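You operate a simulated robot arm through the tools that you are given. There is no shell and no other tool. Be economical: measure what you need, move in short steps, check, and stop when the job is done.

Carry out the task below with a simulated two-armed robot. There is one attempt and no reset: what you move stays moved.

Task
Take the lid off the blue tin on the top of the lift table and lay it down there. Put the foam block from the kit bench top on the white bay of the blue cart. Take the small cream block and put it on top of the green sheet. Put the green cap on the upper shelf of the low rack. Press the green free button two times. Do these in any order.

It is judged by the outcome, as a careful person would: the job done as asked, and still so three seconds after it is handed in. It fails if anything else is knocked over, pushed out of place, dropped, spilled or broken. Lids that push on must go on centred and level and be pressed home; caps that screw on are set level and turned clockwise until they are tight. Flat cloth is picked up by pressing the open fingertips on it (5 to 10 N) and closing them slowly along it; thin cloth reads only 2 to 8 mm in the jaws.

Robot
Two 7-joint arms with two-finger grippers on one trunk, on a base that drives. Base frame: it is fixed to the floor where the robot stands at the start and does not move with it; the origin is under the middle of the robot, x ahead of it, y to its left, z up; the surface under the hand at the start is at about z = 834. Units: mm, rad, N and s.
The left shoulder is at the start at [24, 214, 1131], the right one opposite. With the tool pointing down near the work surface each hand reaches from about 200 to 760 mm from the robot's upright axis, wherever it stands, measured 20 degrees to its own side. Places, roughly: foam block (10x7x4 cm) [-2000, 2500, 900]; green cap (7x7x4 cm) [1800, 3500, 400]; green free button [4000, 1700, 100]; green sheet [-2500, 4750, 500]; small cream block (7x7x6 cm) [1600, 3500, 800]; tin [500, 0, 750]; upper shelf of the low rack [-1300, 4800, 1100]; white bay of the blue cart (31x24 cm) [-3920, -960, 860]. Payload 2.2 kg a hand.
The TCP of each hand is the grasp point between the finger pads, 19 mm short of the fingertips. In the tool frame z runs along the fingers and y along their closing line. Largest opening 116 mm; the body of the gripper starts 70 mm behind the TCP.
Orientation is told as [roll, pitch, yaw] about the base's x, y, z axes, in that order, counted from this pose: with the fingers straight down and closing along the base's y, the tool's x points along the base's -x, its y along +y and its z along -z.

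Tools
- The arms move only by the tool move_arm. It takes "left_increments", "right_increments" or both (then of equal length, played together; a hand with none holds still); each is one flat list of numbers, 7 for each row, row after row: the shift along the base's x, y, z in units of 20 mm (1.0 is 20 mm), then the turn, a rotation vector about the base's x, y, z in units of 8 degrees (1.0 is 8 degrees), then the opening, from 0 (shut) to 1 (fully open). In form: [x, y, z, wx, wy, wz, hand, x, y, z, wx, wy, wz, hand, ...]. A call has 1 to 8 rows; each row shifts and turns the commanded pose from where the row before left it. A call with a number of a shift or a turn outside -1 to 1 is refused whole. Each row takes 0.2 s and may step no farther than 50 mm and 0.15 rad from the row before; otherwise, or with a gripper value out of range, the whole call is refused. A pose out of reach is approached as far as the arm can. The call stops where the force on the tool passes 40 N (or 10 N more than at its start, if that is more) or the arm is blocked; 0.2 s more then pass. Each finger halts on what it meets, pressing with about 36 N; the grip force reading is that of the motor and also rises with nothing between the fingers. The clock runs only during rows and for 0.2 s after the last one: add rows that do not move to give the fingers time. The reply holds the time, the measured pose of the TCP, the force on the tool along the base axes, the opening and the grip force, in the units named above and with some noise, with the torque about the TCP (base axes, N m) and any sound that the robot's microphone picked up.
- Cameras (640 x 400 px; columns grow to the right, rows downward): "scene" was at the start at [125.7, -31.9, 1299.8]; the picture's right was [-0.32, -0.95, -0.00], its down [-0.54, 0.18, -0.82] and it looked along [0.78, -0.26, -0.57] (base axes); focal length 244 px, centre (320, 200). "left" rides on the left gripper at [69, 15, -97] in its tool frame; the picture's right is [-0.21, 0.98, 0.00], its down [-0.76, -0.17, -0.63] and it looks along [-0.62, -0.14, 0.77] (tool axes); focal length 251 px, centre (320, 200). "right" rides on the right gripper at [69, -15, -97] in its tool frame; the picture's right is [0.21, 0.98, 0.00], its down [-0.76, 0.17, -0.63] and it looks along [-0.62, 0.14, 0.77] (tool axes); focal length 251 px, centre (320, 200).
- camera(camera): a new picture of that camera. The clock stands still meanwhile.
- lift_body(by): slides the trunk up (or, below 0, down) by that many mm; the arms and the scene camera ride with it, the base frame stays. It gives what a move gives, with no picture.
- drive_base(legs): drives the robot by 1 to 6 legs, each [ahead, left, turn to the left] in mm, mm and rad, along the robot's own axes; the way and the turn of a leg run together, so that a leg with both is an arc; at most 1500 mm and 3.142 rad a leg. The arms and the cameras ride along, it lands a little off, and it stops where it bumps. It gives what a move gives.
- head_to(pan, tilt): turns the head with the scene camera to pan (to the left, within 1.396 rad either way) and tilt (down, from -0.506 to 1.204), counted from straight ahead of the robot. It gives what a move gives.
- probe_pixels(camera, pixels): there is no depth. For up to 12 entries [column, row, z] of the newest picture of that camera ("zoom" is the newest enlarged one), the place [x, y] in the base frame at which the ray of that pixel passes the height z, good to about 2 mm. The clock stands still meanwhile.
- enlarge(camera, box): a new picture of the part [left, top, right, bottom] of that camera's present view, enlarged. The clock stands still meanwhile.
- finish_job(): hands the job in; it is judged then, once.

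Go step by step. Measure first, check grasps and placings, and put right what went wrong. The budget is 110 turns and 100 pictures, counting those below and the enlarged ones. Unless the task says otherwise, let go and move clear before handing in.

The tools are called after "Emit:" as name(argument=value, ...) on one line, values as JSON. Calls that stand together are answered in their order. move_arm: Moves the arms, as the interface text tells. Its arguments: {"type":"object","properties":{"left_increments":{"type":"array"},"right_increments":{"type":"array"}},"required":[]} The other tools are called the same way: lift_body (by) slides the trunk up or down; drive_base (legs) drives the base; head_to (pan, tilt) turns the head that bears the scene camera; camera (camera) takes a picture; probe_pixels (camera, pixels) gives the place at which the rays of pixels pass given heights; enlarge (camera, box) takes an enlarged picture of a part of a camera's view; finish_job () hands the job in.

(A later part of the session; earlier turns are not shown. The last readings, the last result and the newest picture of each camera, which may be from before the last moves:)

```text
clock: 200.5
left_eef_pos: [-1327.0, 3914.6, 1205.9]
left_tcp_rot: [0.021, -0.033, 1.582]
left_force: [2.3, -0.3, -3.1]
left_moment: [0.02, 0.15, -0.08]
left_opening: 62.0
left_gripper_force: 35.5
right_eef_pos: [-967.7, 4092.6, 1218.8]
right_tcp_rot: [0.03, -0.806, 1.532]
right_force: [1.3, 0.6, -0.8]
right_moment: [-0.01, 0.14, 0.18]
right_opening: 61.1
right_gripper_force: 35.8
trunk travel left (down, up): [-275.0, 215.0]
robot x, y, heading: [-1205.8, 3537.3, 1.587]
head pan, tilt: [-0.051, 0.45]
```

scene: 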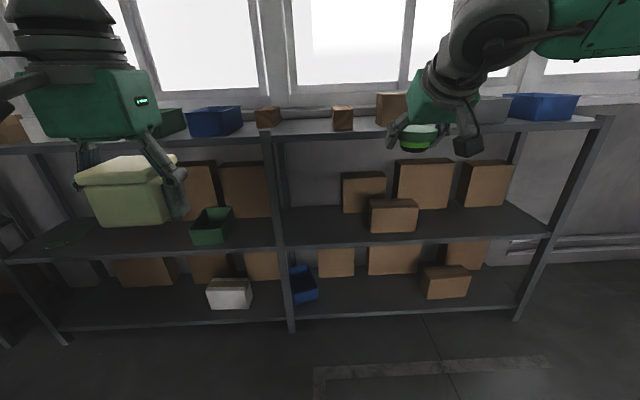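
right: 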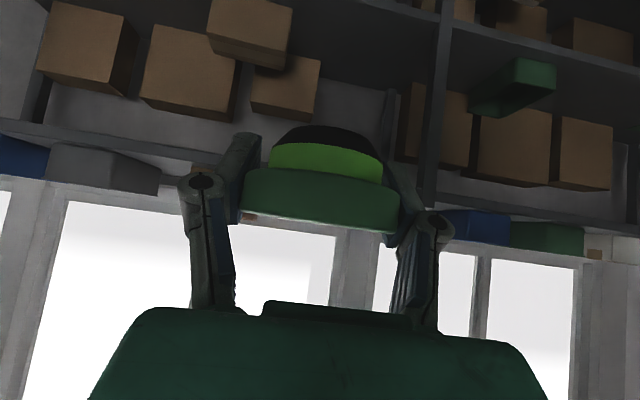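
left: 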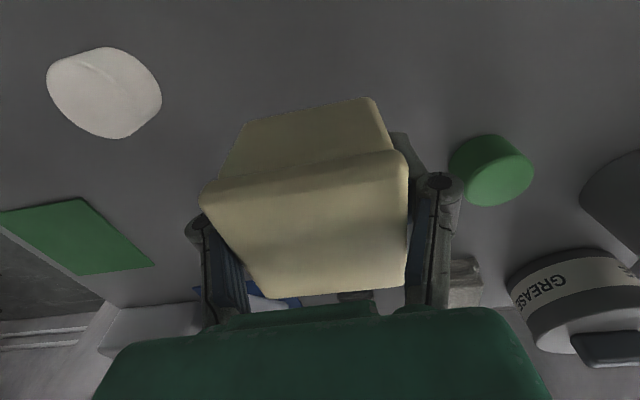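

The sway is self-sustained with ~0.8 s period. Look at the base area and try the trunk low to see whether it stops.

Emit:
lift_body(by=-270)

Emit:
lift_body(by=-1)

Emit:
lift_body(by=1)

Emit:
lift_body(by=-1)

Emit:
head_to(pan=0.0, tilt=0.9)

Emit:
camera(camera="scene")

```text
clock: 203.3
left_eef_pos: [-1364.6, 3916.0, 931.3]
left_tcp_rot: [-0.009, -0.027, 1.585]
left_force: [0.4, 0.5, -3.6]
left_moment: [0.01, 0.0, -0.01]
left_opening: 61.9
left_gripper_force: 36.6
right_eef_pos: [-1005.9, 4094.2, 951.9]
right_tcp_rot: [-0.007, -0.806, 1.562]
right_force: [0.0, -0.1, -1.3]
right_moment: [-0.03, 0.01, 0.03]
right_opening: 61.0
right_gripper_force: 36.3
trunk travel left (down, up): [-5.0, 485.0]
robot x, y, heading: [-1207.1, 3540.2, 1.585]
head pan, tilt: [-0.051, 0.45]
```

```text
clock: 203.8
left_eef_pos: [-1351.0, 3916.1, 932.7]
left_tcp_rot: [0.007, -0.027, 1.579]
left_force: [1.1, 0.6, -2.8]
left_moment: [0.01, 0.14, -0.01]
left_opening: 61.9
left_gripper_force: 35.8
right_eef_pos: [-991.4, 4092.5, 948.2]
right_tcp_rot: [0.013, -0.807, 1.545]
right_force: [1.5, -0.1, -0.7]
right_moment: [-0.02, 0.09, 0.11]
right_opening: 61.1
right_gripper_force: 35.8
trunk travel left (down, up): [-4.0, 486.0]
robot x, y, heading: [-1207.2, 3540.2, 1.583]
head pan, tilt: [-0.051, 0.45]
```

```text
clock: 204.3
left_eef_pos: [-1413.0, 3915.0, 926.9]
left_tcp_rot: [-0.048, -0.026, 1.59]
left_force: [-1.7, -0.6, -2.9]
left_moment: [0.01, -0.14, 0.01]
left_opening: 62.1
left_gripper_force: 35.6
right_eef_pos: [-1056.5, 4091.7, 959.8]
right_tcp_rot: [-0.066, -0.807, 1.608]
right_force: [-1.6, -0.4, -0.1]
right_moment: [0.03, -0.1, -0.16]
right_opening: 60.9
right_gripper_force: 36.4
trunk travel left (down, up): [-5.0, 485.0]
robot x, y, heading: [-1225.2, 3540.8, 1.584]
head pan, tilt: [-0.051, 0.45]
```

```text
clock: 204.8
left_eef_pos: [-1362.0, 3915.9, 931.8]
left_tcp_rot: [-0.004, -0.025, 1.585]
left_force: [0.4, -0.6, -2.8]
left_moment: [0.01, 0.05, 0.0]
left_opening: 61.7
left_gripper_force: 36.8
right_eef_pos: [-1000.5, 4093.1, 948.7]
right_tcp_rot: [-0.003, -0.807, 1.558]
right_force: [-0.1, -0.1, -0.3]
right_moment: [0.03, 0.07, 0.04]
right_opening: 60.9
right_gripper_force: 35.8
trunk travel left (down, up): [-4.0, 486.0]
robot x, y, heading: [-1206.2, 3536.1, 1.586]
head pan, tilt: [-0.051, 0.45]
```

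```text
clock: 205.7
left_eef_pos: [-1394.8, 3914.3, 928.3]
left_tcp_rot: [-0.033, -0.027, 1.589]
left_force: [-2.3, 0.1, -3.4]
left_moment: [0.0, -0.14, -0.01]
left_opening: 61.8
left_gripper_force: 36.0
right_eef_pos: [-1038.6, 4092.3, 955.6]
right_tcp_rot: [-0.043, -0.808, 1.592]
right_force: [-1.9, 0.0, -0.1]
right_moment: [-0.04, -0.09, -0.13]
right_opening: 61.0
right_gripper_force: 36.2
trunk travel left (down, up): [-4.0, 486.0]
robot x, y, heading: [-1215.6, 3537.0, 1.582]
head pan, tilt: [0.0, 0.901]
```

```text
37 pictures are left
```

scene: 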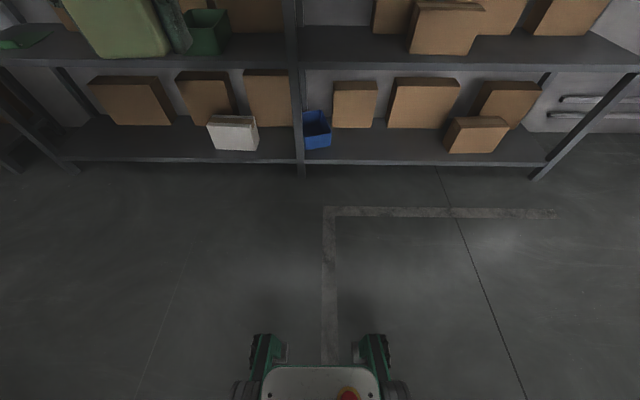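

Nothing visible in front of the base. Drive ahead 200 mm in a pure-forward leg and see whether the sway goes.

Emit:
drive_base(legs=[[200, 0, 0]])

Emit:
lift_body(by=1)

Emit:
lift_body(by=-3)

Emit:
lift_body(by=3)

Emit:
head_to(pan=-1.39, tilt=1.1)

Emit:
camera(camera="scene")

```text
clock: 207.3
left_eef_pos: [-1404.2, 4115.9, 927.3]
left_tcp_rot: [-0.036, -0.024, 1.589]
left_force: [-2.3, 1.3, -3.3]
left_moment: [-0.07, -0.14, 0.0]
left_opening: 62.4
left_gripper_force: 36.1
right_eef_pos: [-1045.4, 4293.4, 956.6]
right_tcp_rot: [-0.05, -0.806, 1.6]
right_force: [-1.9, 0.0, -0.4]
right_moment: [-0.05, -0.08, -0.13]
right_opening: 61.0
right_gripper_force: 36.2
trunk travel left (down, up): [-4.0, 486.0]
robot x, y, heading: [-1221.6, 3739.3, 1.588]
head pan, tilt: [0.0, 0.901]
```

```text
clock: 207.8
left_eef_pos: [-1376.1, 4113.1, 933.1]
left_tcp_rot: [-0.01, -0.029, 1.588]
left_force: [1.7, 0.4, -2.1]
left_moment: [-0.03, 0.16, 0.0]
left_opening: 62.0
left_gripper_force: 36.1
right_eef_pos: [-1017.3, 4291.7, 953.4]
right_tcp_rot: [-0.01, -0.81, 1.566]
right_force: [1.8, 1.2, -1.3]
right_moment: [0.0, 0.1, 0.07]
right_opening: 61.5
right_gripper_force: 36.6
trunk travel left (down, up): [-5.0, 485.0]
robot x, y, heading: [-1215.5, 3738.4, 1.578]
head pan, tilt: [0.0, 0.901]
```

```text
clock: 208.3
left_eef_pos: [-1396.9, 4111.5, 928.0]
left_tcp_rot: [-0.029, -0.029, 1.59]
left_force: [0.1, -0.1, -3.2]
left_moment: [0.01, -0.02, -0.02]
left_opening: 62.0
left_gripper_force: 36.4
right_eef_pos: [-1040.1, 4289.4, 955.1]
right_tcp_rot: [-0.038, -0.81, 1.591]
right_force: [-0.9, -1.0, -0.9]
right_moment: [0.02, 0.0, -0.04]
right_opening: 61.2
right_gripper_force: 35.8
trunk travel left (down, up): [-2.0, 488.0]
robot x, y, heading: [-1228.7, 3740.2, 1.588]
head pan, tilt: [0.0, 0.901]
```

```text
clock: 208.8
left_eef_pos: [-1407.3, 4113.0, 928.2]
left_tcp_rot: [-0.039, -0.028, 1.591]
left_force: [-0.7, 0.1, -3.8]
left_moment: [-0.06, -0.08, -0.02]
left_opening: 62.1
left_gripper_force: 35.8
right_eef_pos: [-1049.5, 4290.0, 959.1]
right_tcp_rot: [-0.051, -0.811, 1.601]
right_force: [-0.5, -0.2, 0.4]
right_moment: [0.0, -0.07, -0.06]
right_opening: 60.9
right_gripper_force: 36.1
trunk travel left (down, up): [-5.0, 485.0]
robot x, y, heading: [-1225.4, 3738.3, 1.587]
head pan, tilt: [0.0, 0.901]
```

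```text
clock: 210.4
left_eef_pos: [-1400.9, 4111.5, 929.8]
left_tcp_rot: [-0.032, -0.028, 1.59]
left_force: [-1.7, -0.7, -3.5]
left_moment: [-0.02, -0.1, 0.01]
left_opening: 62.0
left_gripper_force: 36.4
right_eef_pos: [-1044.0, 4290.7, 958.2]
right_tcp_rot: [-0.042, -0.81, 1.594]
right_force: [-0.7, -0.2, -0.3]
right_moment: [0.04, -0.02, -0.04]
right_opening: 61.0
right_gripper_force: 36.7
trunk travel left (down, up): [-5.0, 485.0]
robot x, y, heading: [-1221.3, 3736.8, 1.59]
head pan, tilt: [-1.389, 1.1]
```

```text
36 pictures are left
```

scene: 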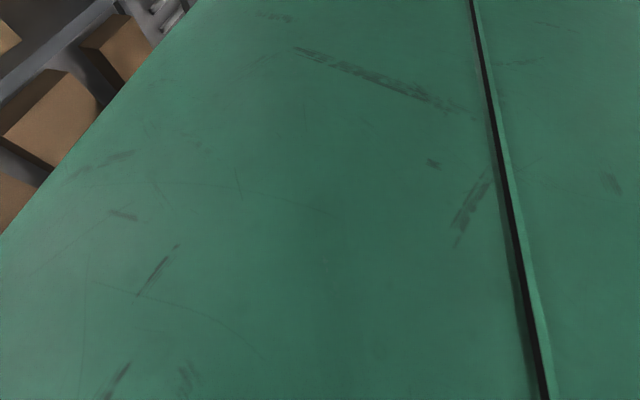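

Sway has damped (roll steady ≈ −0.03, a slight lean). Raise the trunk moderately and recheck.

Emit:
lift_body(by=200)

Emit:
lift_body(by=1)

Emit:
lift_body(by=-3)

Emit:
head_to(pan=0.0, tilt=0.35)

Emit:
lift_body(by=3)

Emit:
camera(camera="scene")

```text
clock: 212.6
left_eef_pos: [-1387.8, 4112.4, 1131.8]
left_tcp_rot: [-0.021, -0.027, 1.589]
left_force: [0.1, -1.0, -3.7]
left_moment: [-0.01, 0.02, -0.03]
left_opening: 61.8
left_gripper_force: 36.2
right_eef_pos: [-1030.5, 4291.6, 1156.1]
right_tcp_rot: [-0.03, -0.809, 1.583]
right_force: [-0.3, -0.1, -0.1]
right_moment: [0.0, 0.03, -0.01]
right_opening: 60.9
right_gripper_force: 36.0
trunk travel left (down, up): [-205.0, 285.0]
robot x, y, heading: [-1219.3, 3737.8, 1.589]
head pan, tilt: [-1.389, 1.1]
```

```text
clock: 213.1
left_eef_pos: [-1396.4, 4112.6, 1132.0]
left_tcp_rot: [-0.03, -0.027, 1.59]
left_force: [0.1, 0.1, -3.0]
left_moment: [0.01, -0.01, 0.0]
left_opening: 61.8
left_gripper_force: 36.1
right_eef_pos: [-1039.5, 4290.5, 1158.0]
right_tcp_rot: [-0.038, -0.809, 1.593]
right_force: [0.2, -0.5, 0.4]
right_moment: [-0.01, -0.03, -0.01]
right_opening: 61.2
right_gripper_force: 36.0
trunk travel left (down, up): [-206.0, 284.0]
robot x, y, heading: [-1223.5, 3738.7, 1.588]
head pan, tilt: [-1.389, 1.1]
```

```text
clock: 213.6
left_eef_pos: [-1390.0, 4113.4, 1128.2]
left_tcp_rot: [-0.025, -0.027, 1.591]
left_force: [-0.9, -0.3, -2.7]
left_moment: [0.01, -0.01, 0.0]
left_opening: 61.8
left_gripper_force: 35.7
right_eef_pos: [-1034.0, 4291.1, 1154.0]
right_tcp_rot: [-0.032, -0.808, 1.586]
right_force: [-0.8, 0.3, -1.5]
right_moment: [0.01, 0.01, -0.03]
right_opening: 61.1
right_gripper_force: 36.3
trunk travel left (down, up): [-203.0, 287.0]
robot x, y, heading: [-1220.5, 3741.2, 1.587]
head pan, tilt: [-1.389, 1.1]
```

```text
clock: 215.1
left_eef_pos: [-1392.5, 4113.1, 1129.4]
left_tcp_rot: [-0.026, -0.028, 1.591]
left_force: [-0.2, -0.5, -2.8]
left_moment: [-0.01, 0.0, -0.01]
left_opening: 62.1
left_gripper_force: 36.0
right_eef_pos: [-1036.8, 4291.0, 1155.0]
right_tcp_rot: [-0.035, -0.81, 1.588]
right_force: [-0.4, 0.7, 0.1]
right_moment: [-0.03, 0.01, -0.01]
right_opening: 61.0
right_gripper_force: 35.9
trunk travel left (down, up): [-203.0, 287.0]
robot x, y, heading: [-1223.5, 3737.4, 1.589]
head pan, tilt: [0.0, 0.351]
```

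```text
clock: 215.6
left_eef_pos: [-1394.0, 4113.5, 1132.6]
left_tcp_rot: [-0.027, -0.029, 1.59]
left_force: [0.0, -0.1, -3.8]
left_moment: [0.01, -0.03, -0.02]
left_opening: 62.0
left_gripper_force: 36.0
right_eef_pos: [-1036.1, 4291.0, 1157.4]
right_tcp_rot: [-0.033, -0.811, 1.587]
right_force: [-0.3, 0.0, -0.8]
right_moment: [0.0, -0.01, -0.02]
right_opening: 61.0
right_gripper_force: 36.2
trunk travel left (down, up): [-206.0, 284.0]
robot x, y, heading: [-1222.8, 3739.9, 1.586]
head pan, tilt: [0.0, 0.351]
```

```text
35 pictures are left
```

scene: 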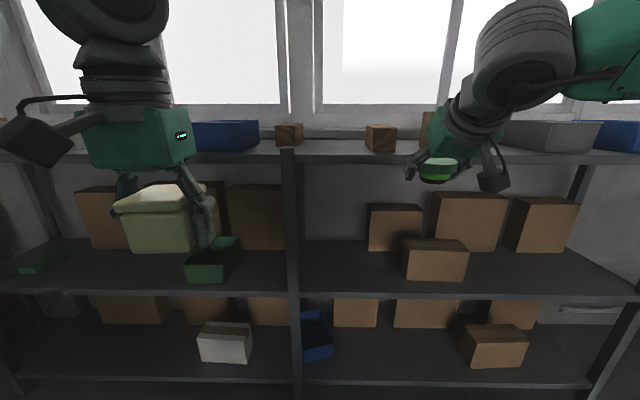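

Robot is steady now. Probe the board edge and the gap between the blocks (290,145) and (380,150).

Emit:
probe_pixels(camera="scene", pixels=[[335, 155, 1080], [335, 155, 1100], [335, 163, 1060], [335, 163, 1080], [292, 147, 1100], [381, 152, 1100], [292, 147, 1080], [381, 152, 1080], [294, 392, 5], [65, 268, 600], [65, 268, 640]])

Emit:
enlarge(camera="scene", box=[260, 110, 440, 200])

```text
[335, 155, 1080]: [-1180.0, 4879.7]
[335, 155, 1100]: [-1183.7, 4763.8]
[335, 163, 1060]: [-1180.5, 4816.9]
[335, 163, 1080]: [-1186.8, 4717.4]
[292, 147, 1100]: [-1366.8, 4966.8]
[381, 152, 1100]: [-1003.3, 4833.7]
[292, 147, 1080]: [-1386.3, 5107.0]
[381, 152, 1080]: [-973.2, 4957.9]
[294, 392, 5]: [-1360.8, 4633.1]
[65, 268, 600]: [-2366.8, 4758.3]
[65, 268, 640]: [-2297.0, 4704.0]
```

```text
3.56 times, centred on (350, 155) of scene
```

zoom: 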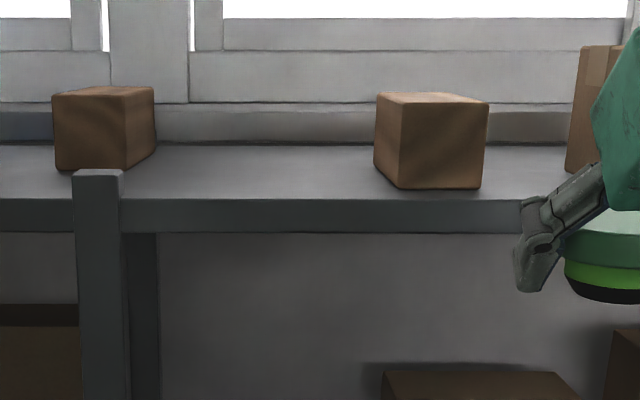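

Board ≈ z 1125, front y≈4620; gap from x≈−1325 to −1080. Raise the right hand and shift it to x≈−1200, move left hand aside, then drive in.

Emit:
move_arm(left_increments=[-0.4, 0, 0.3, 0, 0, 0, 0.4, -0.4, 0, 0.3, 0, 0, 0, 0.4, -0.4, 0, 0.3, 0, 0, 0, 0.4, -0.4, 0, 0.3, 0, 0, 0, 0.4, -0.4, 0, 0.3, 0, 0, 0, 0.4, -0.4, 0, 0.3, 0, 0, 0, 0.4, -0.4, 0, 0.3, 0, 0, 0, 0.4, -0.4, 0, 0.3, 0, 0, 0, 0.4], right_increments=[-0.6, 0, 0.8, 0, 0.03, 0, 0.45, -1, 0, 0.7, 0, 0.03, 0, 0.45, -1, 0, 0.7, 0, 0.03, 0, 0.45, -1, 0, 0.7, 0, 0.03, 0, 0.45, -1, 0, 0.7, 0, 0.03, 0, 0.45, -1, 0, 0.7, 0, 0.03, 0, 0.45, -1, 0, 0.7, 0, 0.03, 0, 0.45, -1, 0, 0.3, 0, 0.03, 0, 0.45])

Emit:
drive_base(legs=[[320, 0, 0]])

Emit:
camera(camera="scene")

Emit:
camera(camera="right")

```text
clock: 217.4
left_eef_pos: [-1461.9, 4113.0, 1178.9]
left_tcp_rot: [-0.031, -0.029, 1.59]
left_force: [0.4, -0.1, -3.3]
left_moment: [-0.04, -0.03, 0.04]
left_opening: 61.7
left_gripper_force: 35.6
right_eef_pos: [-1191.8, 4290.1, 1264.3]
right_tcp_rot: [0.011, -0.812, 1.556]
right_force: [-0.1, -1.6, -0.4]
right_moment: [-0.03, 0.01, -0.01]
right_opening: 60.8
right_gripper_force: 36.4
trunk travel left (down, up): [-206.0, 284.0]
robot x, y, heading: [-1222.5, 3738.8, 1.587]
head pan, tilt: [0.0, 0.351]
```

```text
clock: 219.6
left_eef_pos: [-1460.9, 4434.9, 1179.7]
left_tcp_rot: [-0.025, -0.029, 1.587]
left_force: [0.4, 0.6, -3.8]
left_moment: [-0.04, 0.0, 0.0]
left_opening: 62.1
left_gripper_force: 35.6
right_eef_pos: [-1190.4, 4611.3, 1264.3]
right_tcp_rot: [0.014, -0.811, 1.548]
right_force: [0.7, 0.9, -1.0]
right_moment: [-0.01, -0.01, 0.0]
right_opening: 60.9
right_gripper_force: 36.0
trunk travel left (down, up): [-206.0, 284.0]
robot x, y, heading: [-1225.9, 4060.2, 1.586]
head pan, tilt: [0.0, 0.351]
```

```text
33 pictures are left
```

scene: 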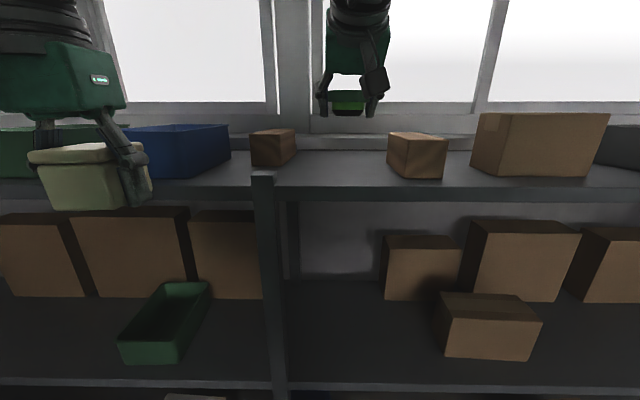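

```text
32 pictures are left
```

right: 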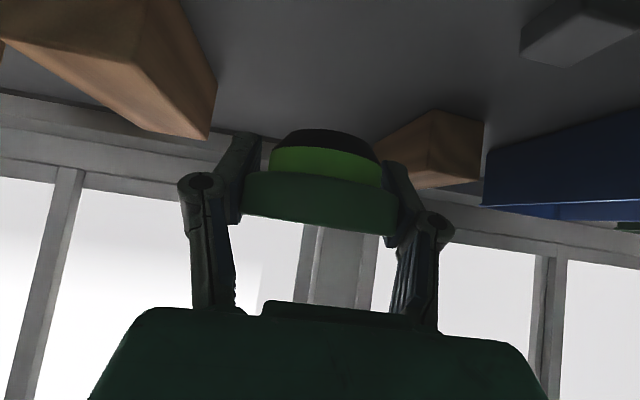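

Gap is clean, cap above it. Probe the edge height again from here.

Emit:
probe_pixels(camera="scene", pixels=[[345, 187, 1100], [345, 187, 1125], [345, 187, 1080], [345, 170, 1110], [296, 164, 1110], [388, 172, 1110], [275, 165, 1110], [418, 178, 1110]])

```text
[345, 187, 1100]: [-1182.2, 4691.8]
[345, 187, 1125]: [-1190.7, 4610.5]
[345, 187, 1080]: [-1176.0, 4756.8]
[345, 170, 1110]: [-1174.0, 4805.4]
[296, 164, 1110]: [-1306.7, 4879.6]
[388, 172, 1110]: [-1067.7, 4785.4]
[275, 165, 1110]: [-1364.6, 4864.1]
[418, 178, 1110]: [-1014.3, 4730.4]
```

Board z≈1122; x is already centred in the gap. Extend 95 mm in and lower to just above.

Emit:
move_arm(right_increments=[0, 1, 0, 0, 0, 0, 0.45, 0, 1, 0, 0, 0, 0, 0.45, 0, 1, -0.6, 0, 0, 0, 0.45, 0, 1, -0.8, 0, 0, 0, 0.45, 0, 0.7, -0.8, 0, 0, 0, 0.45, 0, 0, -0.8, 0, 0, 0, 0.45, 0, 0, -0.8, 0, 0, 0, 0.45, 0, 0, -0.5, 0, 0, 0, 0.45])

Emit:
camera(camera="scene")

```text
clock: 221.4
left_eef_pos: [-1460.9, 4432.5, 1180.1]
left_tcp_rot: [-0.024, -0.031, 1.586]
left_force: [-0.2, 0.6, -3.1]
left_moment: [0.01, 0.03, 0.01]
left_opening: 62.0
left_gripper_force: 35.9
right_eef_pos: [-1191.4, 4703.3, 1179.3]
right_tcp_rot: [0.014, -0.812, 1.548]
right_force: [0.1, 0.3, -1.2]
right_moment: [0.03, -0.02, -0.03]
right_opening: 61.1
right_gripper_force: 35.3
trunk travel left (down, up): [-206.0, 284.0]
robot x, y, heading: [-1230.0, 4062.2, 1.581]
head pan, tilt: [0.0, 0.351]
```

```text
31 pictures are left
```

scene: 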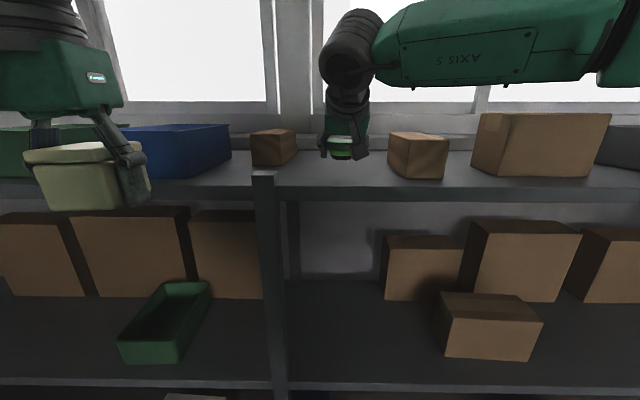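

Good: lower in small steps until contact.

Emit:
move_arm(right_increments=[0, 0, -0.4, 0, 0, 0, 0.45, 0, 0, -0.25, 0, 0, 0, 0.45, 0, 0, -0.15, 0, 0, 0, 0.45])

Emit:
move_arm(right_increments=[0, 0, -0.15, 0, 0, 0, 0.45, 0, 0, -0.1, 0, 0, 0, 0.45])

```text
clock: 222.2
left_eef_pos: [-1462.0, 4432.7, 1180.6]
left_tcp_rot: [-0.026, -0.03, 1.585]
left_force: [0.1, 0.0, -2.5]
left_moment: [0.0, 0.03, 0.02]
left_opening: 62.1
left_gripper_force: 36.1
right_eef_pos: [-1191.3, 4703.2, 1163.5]
right_tcp_rot: [0.01, -0.81, 1.55]
right_force: [0.6, -0.3, 0.4]
right_moment: [-0.01, -0.02, 0.01]
right_opening: 60.7
right_gripper_force: 35.9
trunk travel left (down, up): [-206.0, 284.0]
robot x, y, heading: [-1227.7, 4056.7, 1.582]
head pan, tilt: [0.0, 0.351]
```

```text
clock: 222.8
left_eef_pos: [-1461.7, 4432.3, 1179.8]
left_tcp_rot: [-0.026, -0.029, 1.586]
left_force: [1.0, -0.3, -2.0]
left_moment: [-0.04, -0.03, -0.01]
left_opening: 62.1
left_gripper_force: 36.4
right_eef_pos: [-1190.9, 4703.4, 1158.1]
right_tcp_rot: [0.013, -0.811, 1.552]
right_force: [0.1, 0.2, 0.0]
right_moment: [-0.01, 0.03, 0.0]
right_opening: 61.0
right_gripper_force: 36.0
trunk travel left (down, up): [-206.0, 284.0]
robot x, y, heading: [-1229.1, 4056.9, 1.585]
head pan, tilt: [0.0, 0.351]
```

Emit:
move_arm(right_increments=[0, 0, -0.1, 0, 0, 0, 0.45, 0, 0, -0.1, 0, 0, 0, 0.45])

Emit:
move_arm(right_increments=[0, 0, -0.1, 0, 0, 0, 0.45, 0, 0, -0.1, 0, 0, 0, 0.45])

Emit:
enlarge(camera="scene", box=[270, 110, 430, 200])

```text
clock: 223.4
left_eef_pos: [-1461.0, 4431.4, 1180.2]
left_tcp_rot: [-0.026, -0.029, 1.588]
left_force: [0.2, 0.4, -2.9]
left_moment: [-0.03, -0.01, -0.01]
left_opening: 61.8
left_gripper_force: 36.3
right_eef_pos: [-1191.7, 4702.5, 1155.5]
right_tcp_rot: [0.013, -0.812, 1.547]
right_force: [0.0, 0.6, -1.2]
right_moment: [0.0, 0.02, 0.01]
right_opening: 61.0
right_gripper_force: 36.4
trunk travel left (down, up): [-206.0, 284.0]
robot x, y, heading: [-1228.3, 4062.1, 1.58]
head pan, tilt: [0.0, 0.351]
```

```text
clock: 224.0
left_eef_pos: [-1462.1, 4431.6, 1180.6]
left_tcp_rot: [-0.025, -0.03, 1.585]
left_force: [0.1, 0.4, -2.8]
left_moment: [0.0, 0.0, 0.0]
left_opening: 61.9
left_gripper_force: 36.3
right_eef_pos: [-1190.8, 4703.2, 1150.7]
right_tcp_rot: [0.013, -0.813, 1.55]
right_force: [-0.4, 0.9, 2.4]
right_moment: [0.03, -0.09, 0.03]
right_opening: 60.9
right_gripper_force: 36.6
trunk travel left (down, up): [-206.0, 284.0]
robot x, y, heading: [-1227.5, 4061.9, 1.583]
head pan, tilt: [0.0, 0.351]
```

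```text
4.00 times, centred on (350, 155) of scene
```

zoom: 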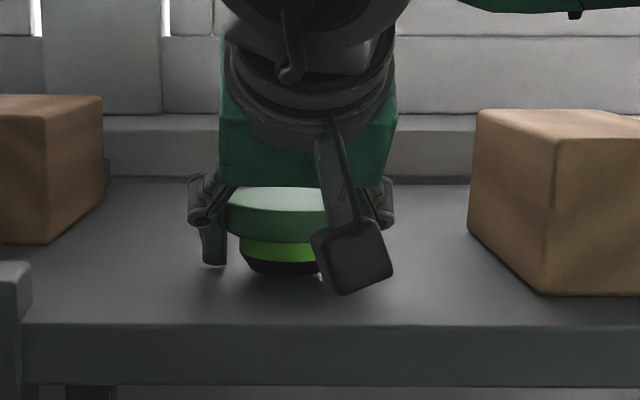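

Light contact. Press 1.5 mm more, open, and withdraw up and back.

Emit:
move_arm(right_increments=[0, 0, -0.08, 0, 0, 0, 0.45, 0, 0, 0, 0, 0, 0, 0.45])

Emit:
move_arm(right_increments=[0, 0, 0, 0, 0, 0, 0.8, 0, 0, 0, 0, 0, 0, 0.8, 0, -0.3, 0.4, 0, 0, 0, 0.8, 0, -0.5, 0.6, 0, 0, 0, 0.8, 0, -0.8, 0.8, 0, 0, 0, 0.8, 0, -1, 0.8, 0, 0, 0, 0.8, 0, -1, 0.5, 0, 0, 0, 0.8, 0, -1, 0, 0, 0, 0, 0.8])

Emit:
enlarge(camera="scene", box=[240, 90, 440, 220])

```text
clock: 224.6
left_eef_pos: [-1463.1, 4430.7, 1181.4]
left_tcp_rot: [-0.026, -0.029, 1.586]
left_force: [-0.9, 0.2, -3.8]
left_moment: [0.0, 0.03, -0.02]
left_opening: 61.7
left_gripper_force: 36.3
right_eef_pos: [-1191.8, 4702.9, 1151.2]
right_tcp_rot: [0.015, -0.817, 1.547]
right_force: [0.2, 4.5, 13.2]
right_moment: [0.19, -0.47, 0.17]
right_opening: 61.2
right_gripper_force: 35.7
trunk travel left (down, up): [-206.0, 284.0]
robot x, y, heading: [-1227.0, 4059.1, 1.584]
head pan, tilt: [0.0, 0.351]
```

```text
clock: 226.4
left_eef_pos: [-1461.5, 4431.3, 1180.9]
left_tcp_rot: [-0.026, -0.032, 1.586]
left_force: [-0.6, 0.6, -3.0]
left_moment: [-0.02, 0.01, 0.01]
left_opening: 61.5
left_gripper_force: 36.1
right_eef_pos: [-1190.3, 4609.4, 1212.7]
right_tcp_rot: [0.014, -0.814, 1.55]
right_force: [-0.2, -0.1, -1.0]
right_moment: [0.01, 0.01, -0.01]
right_opening: 92.8
right_gripper_force: 0.0
trunk travel left (down, up): [-206.0, 284.0]
robot x, y, heading: [-1226.5, 4053.8, 1.587]
head pan, tilt: [0.0, 0.351]
```

```text
3.08 times, centred on (340, 155) of scene
```

zoom: 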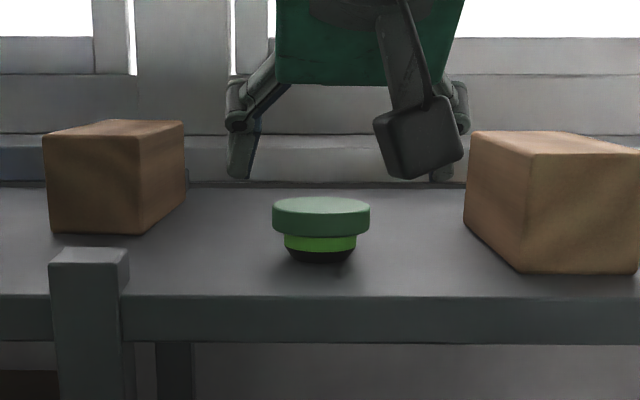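

Cap stands level on the upper shelf. Back off, tuck the right hand, lower the trunk, and strafe toward the sheet.

Emit:
drive_base(legs=[[-430, 0, 0]])

Emit:
move_arm(right_increments=[0.5, -0.5, 0, -0.7, 0, 0, 0.8, 0.5, -0.5, 0, -0.7, 0, 0, 0.8, 0.5, -0.5, 0, -0.7, 0, 0, 0.8, 0.5, -0.5, 0, -0.7, 0, 0, 0.8, 0.5, -0.5, 0, -0.7, 0, 0, 0.8, 0.5, -0.5, 0, -0.7, 0, 0, 0.8, 0.5, -0.5, 0, -0.7, 0, 0, 0.8, 0.5, -0.5, 0, -0.7, 0, 0, 0.8])

Emit:
lift_body(by=-206)

Emit:
drive_base(legs=[[0, 1000, 0]])

Emit:
head_to(pan=0.15, tilt=0.4)

Emit:
lift_body(by=3)

Emit:
lift_body(by=-3)

Emit:
camera(camera="scene")

```text
clock: 229.0
left_eef_pos: [-1455.8, 4002.1, 1180.4]
left_tcp_rot: [-0.025, -0.029, 1.591]
left_force: [-0.2, -0.3, -2.9]
left_moment: [0.0, 0.02, -0.02]
left_opening: 61.8
left_gripper_force: 35.4
right_eef_pos: [-1185.3, 4181.2, 1210.6]
right_tcp_rot: [0.014, -0.813, 1.553]
right_force: [-0.8, 0.4, 0.2]
right_moment: [-0.01, -0.02, 0.02]
right_opening: 92.5
right_gripper_force: 0.0
trunk travel left (down, up): [-206.0, 284.0]
robot x, y, heading: [-1218.6, 3626.7, 1.591]
head pan, tilt: [0.0, 0.351]
```

```text
clock: 230.8
left_eef_pos: [-1455.7, 4001.0, 1181.8]
left_tcp_rot: [-0.027, -0.031, 1.59]
left_force: [-0.8, 0.1, -3.5]
left_moment: [-0.02, 0.02, 0.0]
left_opening: 61.8
left_gripper_force: 35.8
right_eef_pos: [-1103.8, 4099.1, 1212.5]
right_tcp_rot: [0.002, -0.033, 1.558]
right_force: [-0.1, -0.6, 0.0]
right_moment: [0.02, -0.01, -0.03]
right_opening: 92.7
right_gripper_force: 0.1
trunk travel left (down, up): [-206.0, 284.0]
robot x, y, heading: [-1218.8, 3631.1, 1.587]
head pan, tilt: [0.0, 0.351]
```

```text
clock: 233.0
left_eef_pos: [-1454.8, 3999.3, 976.2]
left_tcp_rot: [-0.028, -0.032, 1.59]
left_force: [0.7, 0.0, -3.2]
left_moment: [-0.03, 0.02, 0.06]
left_opening: 61.6
left_gripper_force: 35.8
right_eef_pos: [-1105.0, 4099.1, 1007.2]
right_tcp_rot: [0.0, -0.032, 1.556]
right_force: [1.1, -0.2, -0.1]
right_moment: [-0.02, 0.03, -0.02]
right_opening: 92.9
right_gripper_force: 0.0
trunk travel left (down, up): [0.0, 490.0]
robot x, y, heading: [-1219.2, 3630.7, 1.589]
head pan, tilt: [0.0, 0.351]
```

```text
clock: 238.2
left_eef_pos: [-2449.0, 3982.3, 977.3]
left_tcp_rot: [-0.022, -0.033, 1.589]
left_force: [0.1, 0.9, -2.1]
left_moment: [-0.04, 0.04, 0.02]
left_opening: 61.7
left_gripper_force: 36.0
right_eef_pos: [-2098.2, 4083.2, 1007.2]
right_tcp_rot: [0.003, -0.033, 1.556]
right_force: [1.3, -0.2, 0.4]
right_moment: [0.02, 0.0, 0.0]
right_opening: 93.1
right_gripper_force: 0.1
trunk travel left (down, up): [0.0, 490.0]
robot x, y, heading: [-2215.6, 3615.3, 1.587]
head pan, tilt: [0.0, 0.351]
```

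```text
clock: 238.9
left_eef_pos: [-2448.9, 3981.2, 977.6]
left_tcp_rot: [-0.024, -0.033, 1.59]
left_force: [-0.4, -0.1, -3.3]
left_moment: [-0.01, 0.01, 0.0]
left_opening: 61.4
left_gripper_force: 35.8
right_eef_pos: [-2098.5, 4079.6, 1007.9]
right_tcp_rot: [0.003, -0.035, 1.558]
right_force: [-0.3, -0.8, 0.4]
right_moment: [-0.01, 0.0, 0.0]
right_opening: 92.7
right_gripper_force: 0.0
trunk travel left (down, up): [0.0, 490.0]
robot x, y, heading: [-2217.7, 3613.1, 1.588]
head pan, tilt: [0.15, 0.4]
```

```text
clock: 239.4
left_eef_pos: [-2453.6, 3982.0, 979.8]
left_tcp_rot: [-0.028, -0.035, 1.591]
left_force: [0.7, -0.7, -3.2]
left_moment: [0.0, -0.02, 0.03]
left_opening: 61.7
left_gripper_force: 35.8
right_eef_pos: [-2102.9, 4080.1, 1012.3]
right_tcp_rot: [0.001, -0.035, 1.556]
right_force: [-0.1, 0.3, 0.0]
right_moment: [0.0, 0.01, -0.01]
right_opening: 93.0
right_gripper_force: 0.0
trunk travel left (down, up): [-3.0, 487.0]
robot x, y, heading: [-2216.3, 3615.2, 1.585]
head pan, tilt: [0.15, 0.4]
```

```text
clock: 239.9
left_eef_pos: [-2452.0, 3981.0, 977.2]
left_tcp_rot: [-0.027, -0.035, 1.592]
left_force: [0.4, 0.2, -3.7]
left_moment: [0.01, 0.01, -0.06]
left_opening: 61.8
left_gripper_force: 35.8
right_eef_pos: [-2101.9, 4080.8, 1008.2]
right_tcp_rot: [0.0, -0.034, 1.558]
right_force: [0.0, -0.4, 0.4]
right_moment: [0.02, 0.0, 0.03]
right_opening: 92.8
right_gripper_force: 0.0
trunk travel left (down, up): [0.0, 490.0]
robot x, y, heading: [-2215.6, 3617.1, 1.586]
head pan, tilt: [0.15, 0.4]
```

```text
28 pictures are left
```

scene: 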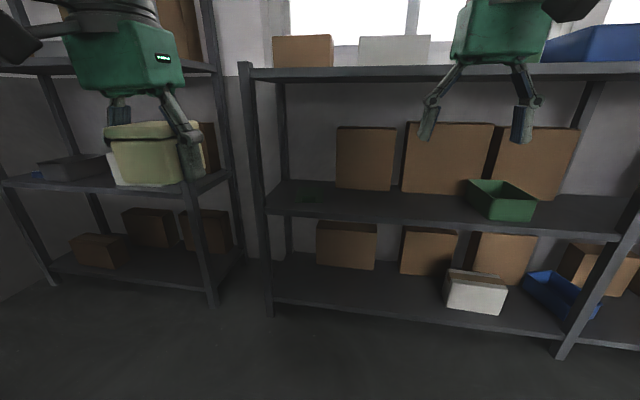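

No sway now. The sheet should be at (305,197) on the middle shelf; enlarge and probe.

Emit:
enlarge(camera="scene", box=[240, 150, 400, 250])

Emit:
probe_pixels(camera="scene", pixels=[[270, 316, 5], [213, 305, 5], [305, 197, 600], [305, 197, 640], [300, 213, 600], [300, 213, 620], [300, 213, 640], [300, 80, 1122], [558, 357, 5]])

```text
4.00 times, centred on (320, 200) of scene
```

zoom: 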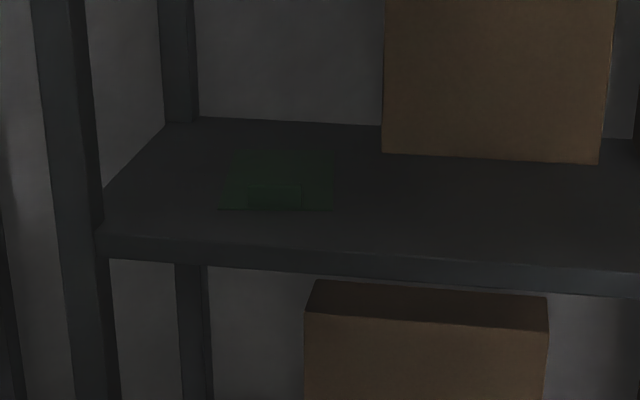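

```text
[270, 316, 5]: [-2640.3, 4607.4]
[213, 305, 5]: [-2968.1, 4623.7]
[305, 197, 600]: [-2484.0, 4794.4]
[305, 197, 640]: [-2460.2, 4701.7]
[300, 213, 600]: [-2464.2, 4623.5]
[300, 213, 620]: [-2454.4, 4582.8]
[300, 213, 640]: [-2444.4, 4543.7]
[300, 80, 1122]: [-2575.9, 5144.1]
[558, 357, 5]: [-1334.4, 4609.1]
```

Shelf ≈ z 605. Probe the sheet's corners.

Emit:
probe_pixels(camera="zoom", pixels=[[218, 210, 607], [335, 210, 607], [330, 155, 607], [238, 155, 607], [248, 207, 607], [300, 207, 607], [275, 186, 607], [380, 155, 607], [190, 240, 607], [105, 195, 607], [200, 118, 607]])

Emit:
camera(camera="left")

```text
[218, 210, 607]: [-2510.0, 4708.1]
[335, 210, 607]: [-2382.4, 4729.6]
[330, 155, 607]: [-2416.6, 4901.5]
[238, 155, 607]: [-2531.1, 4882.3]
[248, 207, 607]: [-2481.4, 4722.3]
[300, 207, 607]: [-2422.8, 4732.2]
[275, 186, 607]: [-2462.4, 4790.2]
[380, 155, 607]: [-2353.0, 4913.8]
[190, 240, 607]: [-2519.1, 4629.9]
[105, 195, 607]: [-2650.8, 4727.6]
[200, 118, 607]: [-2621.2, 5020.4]
```

```text
26 pictures are left
```

left: 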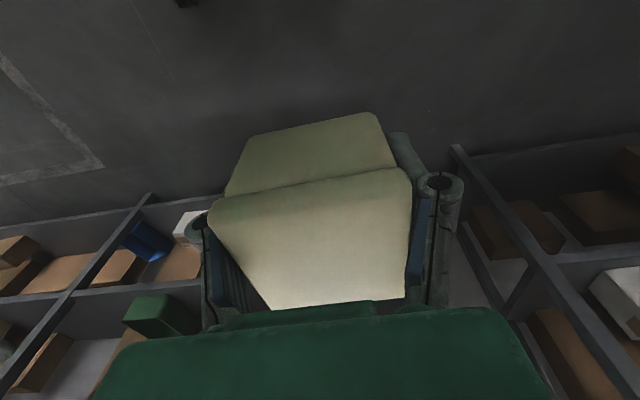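

There's a faint rectangle on the sheet at zoom (275,197); enlarge further.

Emit:
enlarge(camera="scene", box=[285, 180, 333, 210])

```text
13.33 times, centred on (309, 195) of scene
```

zoom: 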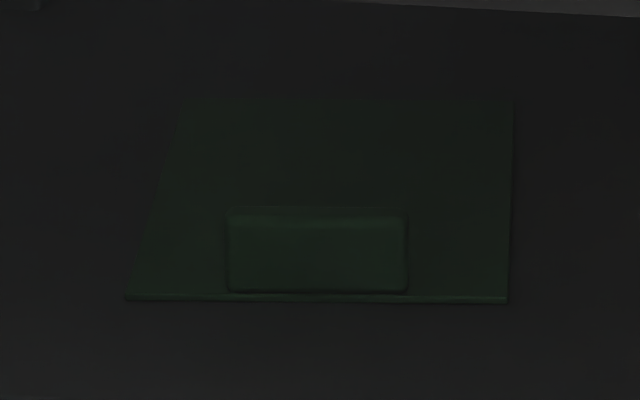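

A small green item stands on the sheet's front (y≈4725–4740), so the block goes behind it at about (−2460, 4818). Extend and lower the left hand in free air, tuck the right, and shift the base right a little.

Emit:
move_arm(left_increments=[0, 0.8, -0.8, 0, 0, 0, 0.4, 0, 0.8, -0.8, 0, 0, 0, 0.4, 0, 0.8, -0.8, 0, 0, 0, 0.4, 0, 0.8, -0.8, 0, 0, 0, 0.4, 0, 0.8, -0.8, 0, 0, 0, 0.4, 0, 0.8, -0.8, 0, 0, 0, 0.4, 0, 0.8, -0.8, 0, 0, 0, 0.4, 0, 0.8, -0.8, 0, 0, 0, 0.4], right_increments=[0, -0.8, 0, 0, 0, 0, 0.8, 0, -0.8, 0, 0, 0, 0, 0.8, 0, -0.8, 0, 0, 0, 0, 0.8, 0, -0.8, 0, 0, 0, 0, 0.8, 0, -0.8, 0, 0, 0, 0, 0.8, 0, -0.8, 0, 0, 0, 0, 0.8, 0, -0.8, 0, 0, 0, 0, 0.8, 0, -0.8, 0, 0, 0, 0, 0.8])

Emit:
move_arm(left_increments=[0, 1, -1, 0, 0, 0, 0.4, 0, 1, -1, 0, 0, 0, 0.4, 0, 1, -1, 0, 0, 0, 0.4, 0, 1, -1, 0, 0, 0, 0.4, 0, 1, -1, 0, 0, 0, 0.4, 0, 1, -0.6, 0, 0, 0, 0.4, 0, 1, 0, 0, 0, 0, 0.4, 0, 1, 0, 0, 0, 0, 0.4])

Emit:
drive_base(legs=[[0, -50, 0]])

Emit:
head_to(pan=0.3, tilt=0.4)

Emit:
camera(camera="scene")

```text
clock: 241.7
left_eef_pos: [-2449.7, 4111.6, 847.4]
left_tcp_rot: [-0.027, -0.035, 1.591]
left_force: [0.1, 0.3, -2.8]
left_moment: [0.0, 0.02, -0.03]
left_opening: 61.8
left_gripper_force: 35.7
right_eef_pos: [-2101.4, 3951.7, 1007.4]
right_tcp_rot: [0.002, -0.035, 1.558]
right_force: [-0.6, 0.8, 0.4]
right_moment: [-0.01, -0.02, 0.01]
right_opening: 92.8
right_gripper_force: 0.0
trunk travel left (down, up): [0.0, 490.0]
robot x, y, heading: [-2218.5, 3616.6, 1.586]
head pan, tilt: [0.15, 0.4]
```

```text
clock: 243.5
left_eef_pos: [-2450.2, 4268.7, 735.0]
left_tcp_rot: [-0.025, -0.032, 1.59]
left_force: [0.5, 0.4, -2.4]
left_moment: [-0.03, -0.01, -0.05]
left_opening: 61.7
left_gripper_force: 35.5
right_eef_pos: [-2101.0, 3952.6, 1008.5]
right_tcp_rot: [0.002, -0.035, 1.556]
right_force: [0.8, -0.9, 0.2]
right_moment: [0.01, 0.0, 0.02]
right_opening: 92.4
right_gripper_force: 0.0
trunk travel left (down, up): [0.0, 490.0]
robot x, y, heading: [-2215.6, 3612.9, 1.589]
head pan, tilt: [0.15, 0.4]
```

```text
clock: 244.5
left_eef_pos: [-2433.1, 4268.3, 730.0]
left_tcp_rot: [-0.055, -0.032, 1.597]
left_force: [-2.5, -0.8, -2.9]
left_moment: [-0.01, -0.23, -0.03]
left_opening: 61.7
left_gripper_force: 35.5
right_eef_pos: [-2088.5, 3953.3, 1010.2]
right_tcp_rot: [-0.03, -0.036, 1.561]
right_force: [-1.4, -0.7, 0.5]
right_moment: [0.11, -0.19, -0.02]
right_opening: 93.0
right_gripper_force: 0.0
trunk travel left (down, up): [0.0, 490.0]
robot x, y, heading: [-2175.7, 3611.3, 1.587]
head pan, tilt: [0.15, 0.4]
```

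```text
clock: 245.2
left_eef_pos: [-2433.3, 4265.7, 732.8]
left_tcp_rot: [-0.045, -0.035, 1.598]
left_force: [-1.8, -0.1, -2.5]
left_moment: [-0.04, -0.1, 0.01]
left_opening: 61.8
left_gripper_force: 35.7
right_eef_pos: [-2086.3, 3947.6, 1011.5]
right_tcp_rot: [-0.024, -0.041, 1.566]
right_force: [-0.8, 0.3, -0.5]
right_moment: [0.06, -0.13, 0.04]
right_opening: 92.8
right_gripper_force: 0.1
trunk travel left (down, up): [0.0, 490.0]
robot x, y, heading: [-2183.4, 3615.3, 1.587]
head pan, tilt: [0.3, 0.4]
```

```text
24 pictures are left
```

scene: 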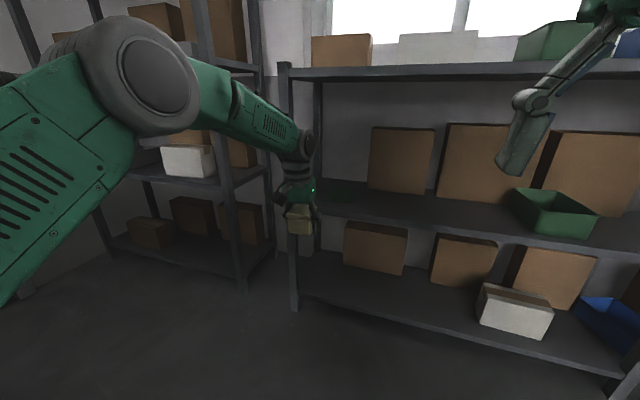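

The forearm and elbow look clear of the post. Extend, shift to x≈−2460 at z≈700, then drive in part-way and check.

Emit:
move_arm(left_increments=[-0.3, 0.7, -0.3, 0, 0, 0, 0.4, -0.3, 0.7, -0.3, 0, 0, 0, 0.4, -0.3, 0.7, -0.3, 0, 0, 0, 0.4, -0.3, 0.7, -0.3, 0, 0, 0, 0.4, -0.2, 0.7, -0.3, 0, 0, 0, 0.4])

Emit:
drive_base(legs=[[250, 0, 0]])

Emit:
camera(camera="scene")

```text
clock: 246.4
left_eef_pos: [-2431.8, 4338.4, 709.5]
left_tcp_rot: [-0.019, -0.036, 1.592]
left_force: [1.5, -0.1, -2.4]
left_moment: [0.0, 0.08, 0.01]
left_opening: 61.7
left_gripper_force: 36.1
right_eef_pos: [-2049.8, 3950.7, 1007.8]
right_tcp_rot: [0.007, -0.039, 1.559]
right_force: [1.0, 0.3, -0.2]
right_moment: [-0.04, 0.11, -0.03]
right_opening: 92.6
right_gripper_force: 0.1
trunk travel left (down, up): [0.0, 490.0]
robot x, y, heading: [-2170.8, 3612.3, 1.585]
head pan, tilt: [0.3, 0.4]
```

```text
clock: 248.2
left_eef_pos: [-2458.0, 4588.7, 703.9]
left_tcp_rot: [-0.038, -0.033, 1.598]
left_force: [-1.2, 0.8, -3.3]
left_moment: [-0.07, -0.08, 0.0]
left_opening: 61.9
left_gripper_force: 36.2
right_eef_pos: [-2079.6, 4200.9, 1009.4]
right_tcp_rot: [-0.013, -0.036, 1.564]
right_force: [-1.0, 0.1, -1.0]
right_moment: [0.0, -0.04, -0.01]
right_opening: 92.8
right_gripper_force: 0.0
trunk travel left (down, up): [0.0, 490.0]
robot x, y, heading: [-2179.7, 3864.5, 1.592]
head pan, tilt: [0.3, 0.4]
```

```text
23 pictures are left
```

scene: 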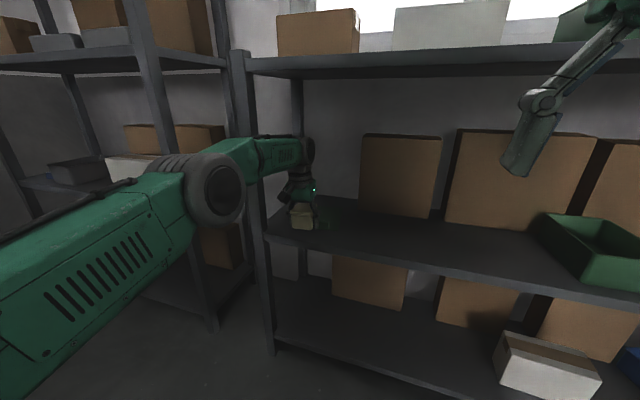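

Clear so far; the block is over the shelf and the item at (322,222) is below it. Drive the remaining 225 mm.

Emit:
drive_base(legs=[[225, 0, 0]])

Emit:
enlarge(camera="scene", box=[200, 100, 440, 260])

```text
clock: 249.9
left_eef_pos: [-2464.3, 4816.5, 704.9]
left_tcp_rot: [-0.044, -0.037, 1.596]
left_force: [-1.3, -0.3, -4.1]
left_moment: [-0.04, -0.05, -0.02]
left_opening: 61.5
left_gripper_force: 36.0
right_eef_pos: [-2088.5, 4422.9, 1011.3]
right_tcp_rot: [-0.02, -0.041, 1.561]
right_force: [-1.0, 0.0, 0.3]
right_moment: [-0.04, -0.04, -0.01]
right_opening: 92.7
right_gripper_force: 0.0
trunk travel left (down, up): [0.0, 490.0]
robot x, y, heading: [-2188.3, 4087.7, 1.588]
head pan, tilt: [0.3, 0.4]
```

```text
2.50 times, centred on (320, 180) of scene
```

zoom: 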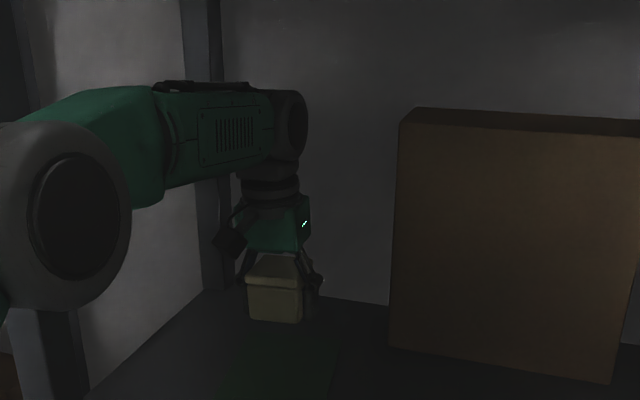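

Probe the sheet's visible patch from this view to confirm alignment.

Emit:
probe_pixels(camera="zoom", pixels=[[338, 352, 607], [245, 335, 607], [330, 398, 607], [218, 398, 607], [275, 322, 650]])

Emit:
enlarge(camera="scene", box=[270, 215, 350, 275])

```text
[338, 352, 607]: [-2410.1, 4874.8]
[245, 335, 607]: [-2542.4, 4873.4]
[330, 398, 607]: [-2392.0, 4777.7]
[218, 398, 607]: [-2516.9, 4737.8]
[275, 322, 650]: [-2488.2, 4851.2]
```

```text
6.67 times, centred on (310, 245) of scene
```

zoom: 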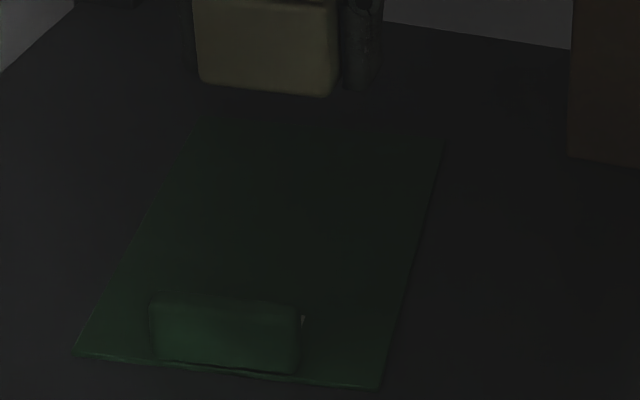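

Now the sheet outline is clear. Probe its corners.

Emit:
probe_pixels(camera="zoom", pixels=[[75, 350, 607], [380, 388, 607], [445, 140, 607], [190, 120, 607], [155, 360, 607], [297, 372, 607], [297, 300, 630], [265, 90, 660]])

```text
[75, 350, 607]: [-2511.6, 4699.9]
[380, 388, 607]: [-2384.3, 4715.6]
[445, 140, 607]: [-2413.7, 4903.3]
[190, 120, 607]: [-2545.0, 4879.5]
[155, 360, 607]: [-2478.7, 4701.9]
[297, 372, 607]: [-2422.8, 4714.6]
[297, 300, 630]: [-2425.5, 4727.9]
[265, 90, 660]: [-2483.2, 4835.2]
```

TCP is well over the sheet's free part (centre ≈(−2463,4800)). Lower stepwise.

Emit:
move_arm(left_increments=[0, -0.15, -0.5, 0, 0, 0, 0.4, 0, 0, -0.5, 0, 0, 0, 0.4, 0, 0, -0.5, 0, 0, 0, 0.4, 0, 0, -0.3, 0, 0, 0, 0.4, 0, 0, -0.2, 0, 0, 0, 0.4])

Emit:
move_arm(left_increments=[0, 0, -0.15, 0, 0, 0, 0.4, 0, 0, -0.15, 0, 0, 0, 0.4])

```text
clock: 251.1
left_eef_pos: [-2459.2, 4811.3, 671.0]
left_tcp_rot: [-0.035, -0.041, 1.598]
left_force: [0.2, -0.4, -3.5]
left_moment: [0.0, 0.01, -0.03]
left_opening: 61.6
left_gripper_force: 36.0
right_eef_pos: [-2081.3, 4417.7, 1012.7]
right_tcp_rot: [-0.012, -0.046, 1.562]
right_force: [-0.7, 0.0, -0.1]
right_moment: [-0.04, -0.02, 0.02]
right_opening: 92.9
right_gripper_force: 0.1
trunk travel left (down, up): [0.0, 490.0]
robot x, y, heading: [-2184.9, 4093.9, 1.584]
head pan, tilt: [0.3, 0.4]
```

```text
clock: 251.7
left_eef_pos: [-2460.4, 4810.3, 664.0]
left_tcp_rot: [-0.036, -0.04, 1.597]
left_force: [0.2, -0.4, -1.9]
left_moment: [0.04, 0.04, 0.0]
left_opening: 61.7
left_gripper_force: 36.1
right_eef_pos: [-2082.4, 4418.1, 1011.2]
right_tcp_rot: [-0.014, -0.047, 1.562]
right_force: [1.0, 0.3, 0.4]
right_moment: [0.02, -0.01, -0.01]
right_opening: 92.8
right_gripper_force: 0.0
trunk travel left (down, up): [0.0, 490.0]
robot x, y, heading: [-2188.1, 4093.7, 1.585]
head pan, tilt: [0.3, 0.4]
```

Level the small lean and go on lowering.

Emit:
move_arm(left_increments=[0, 0, -0.1, -0.05, 0.15, 0, 0.4, 0, 0, -0.15, 0, 0, 0, 0.4])

Emit:
move_arm(left_increments=[0, 0, -0.12, 0, 0, 0, 0.4, 0, 0, -0.1, 0, 0, 0, 0.4])

Emit:
move_arm(left_increments=[0, 0, -0.1, 0, 0, 0, 0.4, 0, 0, -0.1, 0, 0, 0, 0.4])

```text
clock: 252.3
left_eef_pos: [-2460.6, 4810.5, 659.4]
left_tcp_rot: [-0.017, -0.035, 1.595]
left_force: [-0.1, 0.1, -3.3]
left_moment: [-0.01, -0.04, 0.01]
left_opening: 61.6
left_gripper_force: 35.9
right_eef_pos: [-2083.7, 4419.2, 1012.6]
right_tcp_rot: [-0.013, -0.046, 1.562]
right_force: [-1.2, -0.3, 0.0]
right_moment: [-0.01, 0.0, -0.01]
right_opening: 92.8
right_gripper_force: 0.0
trunk travel left (down, up): [0.0, 490.0]
robot x, y, heading: [-2183.9, 4095.1, 1.591]
head pan, tilt: [0.3, 0.4]
```

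```text
clock: 252.9
left_eef_pos: [-2459.4, 4809.3, 655.1]
left_tcp_rot: [-0.016, -0.034, 1.595]
left_force: [0.4, -0.1, -3.8]
left_moment: [-0.05, 0.02, -0.01]
left_opening: 61.8
left_gripper_force: 35.7
right_eef_pos: [-2083.8, 4419.1, 1011.8]
right_tcp_rot: [-0.011, -0.047, 1.562]
right_force: [-1.1, 1.0, -0.7]
right_moment: [-0.01, -0.02, -0.04]
right_opening: 93.0
right_gripper_force: 0.0
trunk travel left (down, up): [0.0, 490.0]
robot x, y, heading: [-2183.3, 4095.2, 1.589]
head pan, tilt: [0.3, 0.4]
```

```text
clock: 253.5
left_eef_pos: [-2459.5, 4809.3, 651.7]
left_tcp_rot: [-0.015, -0.035, 1.595]
left_force: [-0.5, 0.3, -2.4]
left_moment: [0.0, -0.01, 0.02]
left_opening: 61.9
left_gripper_force: 36.0
right_eef_pos: [-2083.4, 4417.1, 1012.6]
right_tcp_rot: [-0.013, -0.047, 1.562]
right_force: [0.1, 0.2, 0.3]
right_moment: [-0.01, 0.0, -0.01]
right_opening: 92.8
right_gripper_force: 0.0
trunk travel left (down, up): [0.0, 490.0]
robot x, y, heading: [-2184.6, 4097.4, 1.59]
head pan, tilt: [0.3, 0.4]
```

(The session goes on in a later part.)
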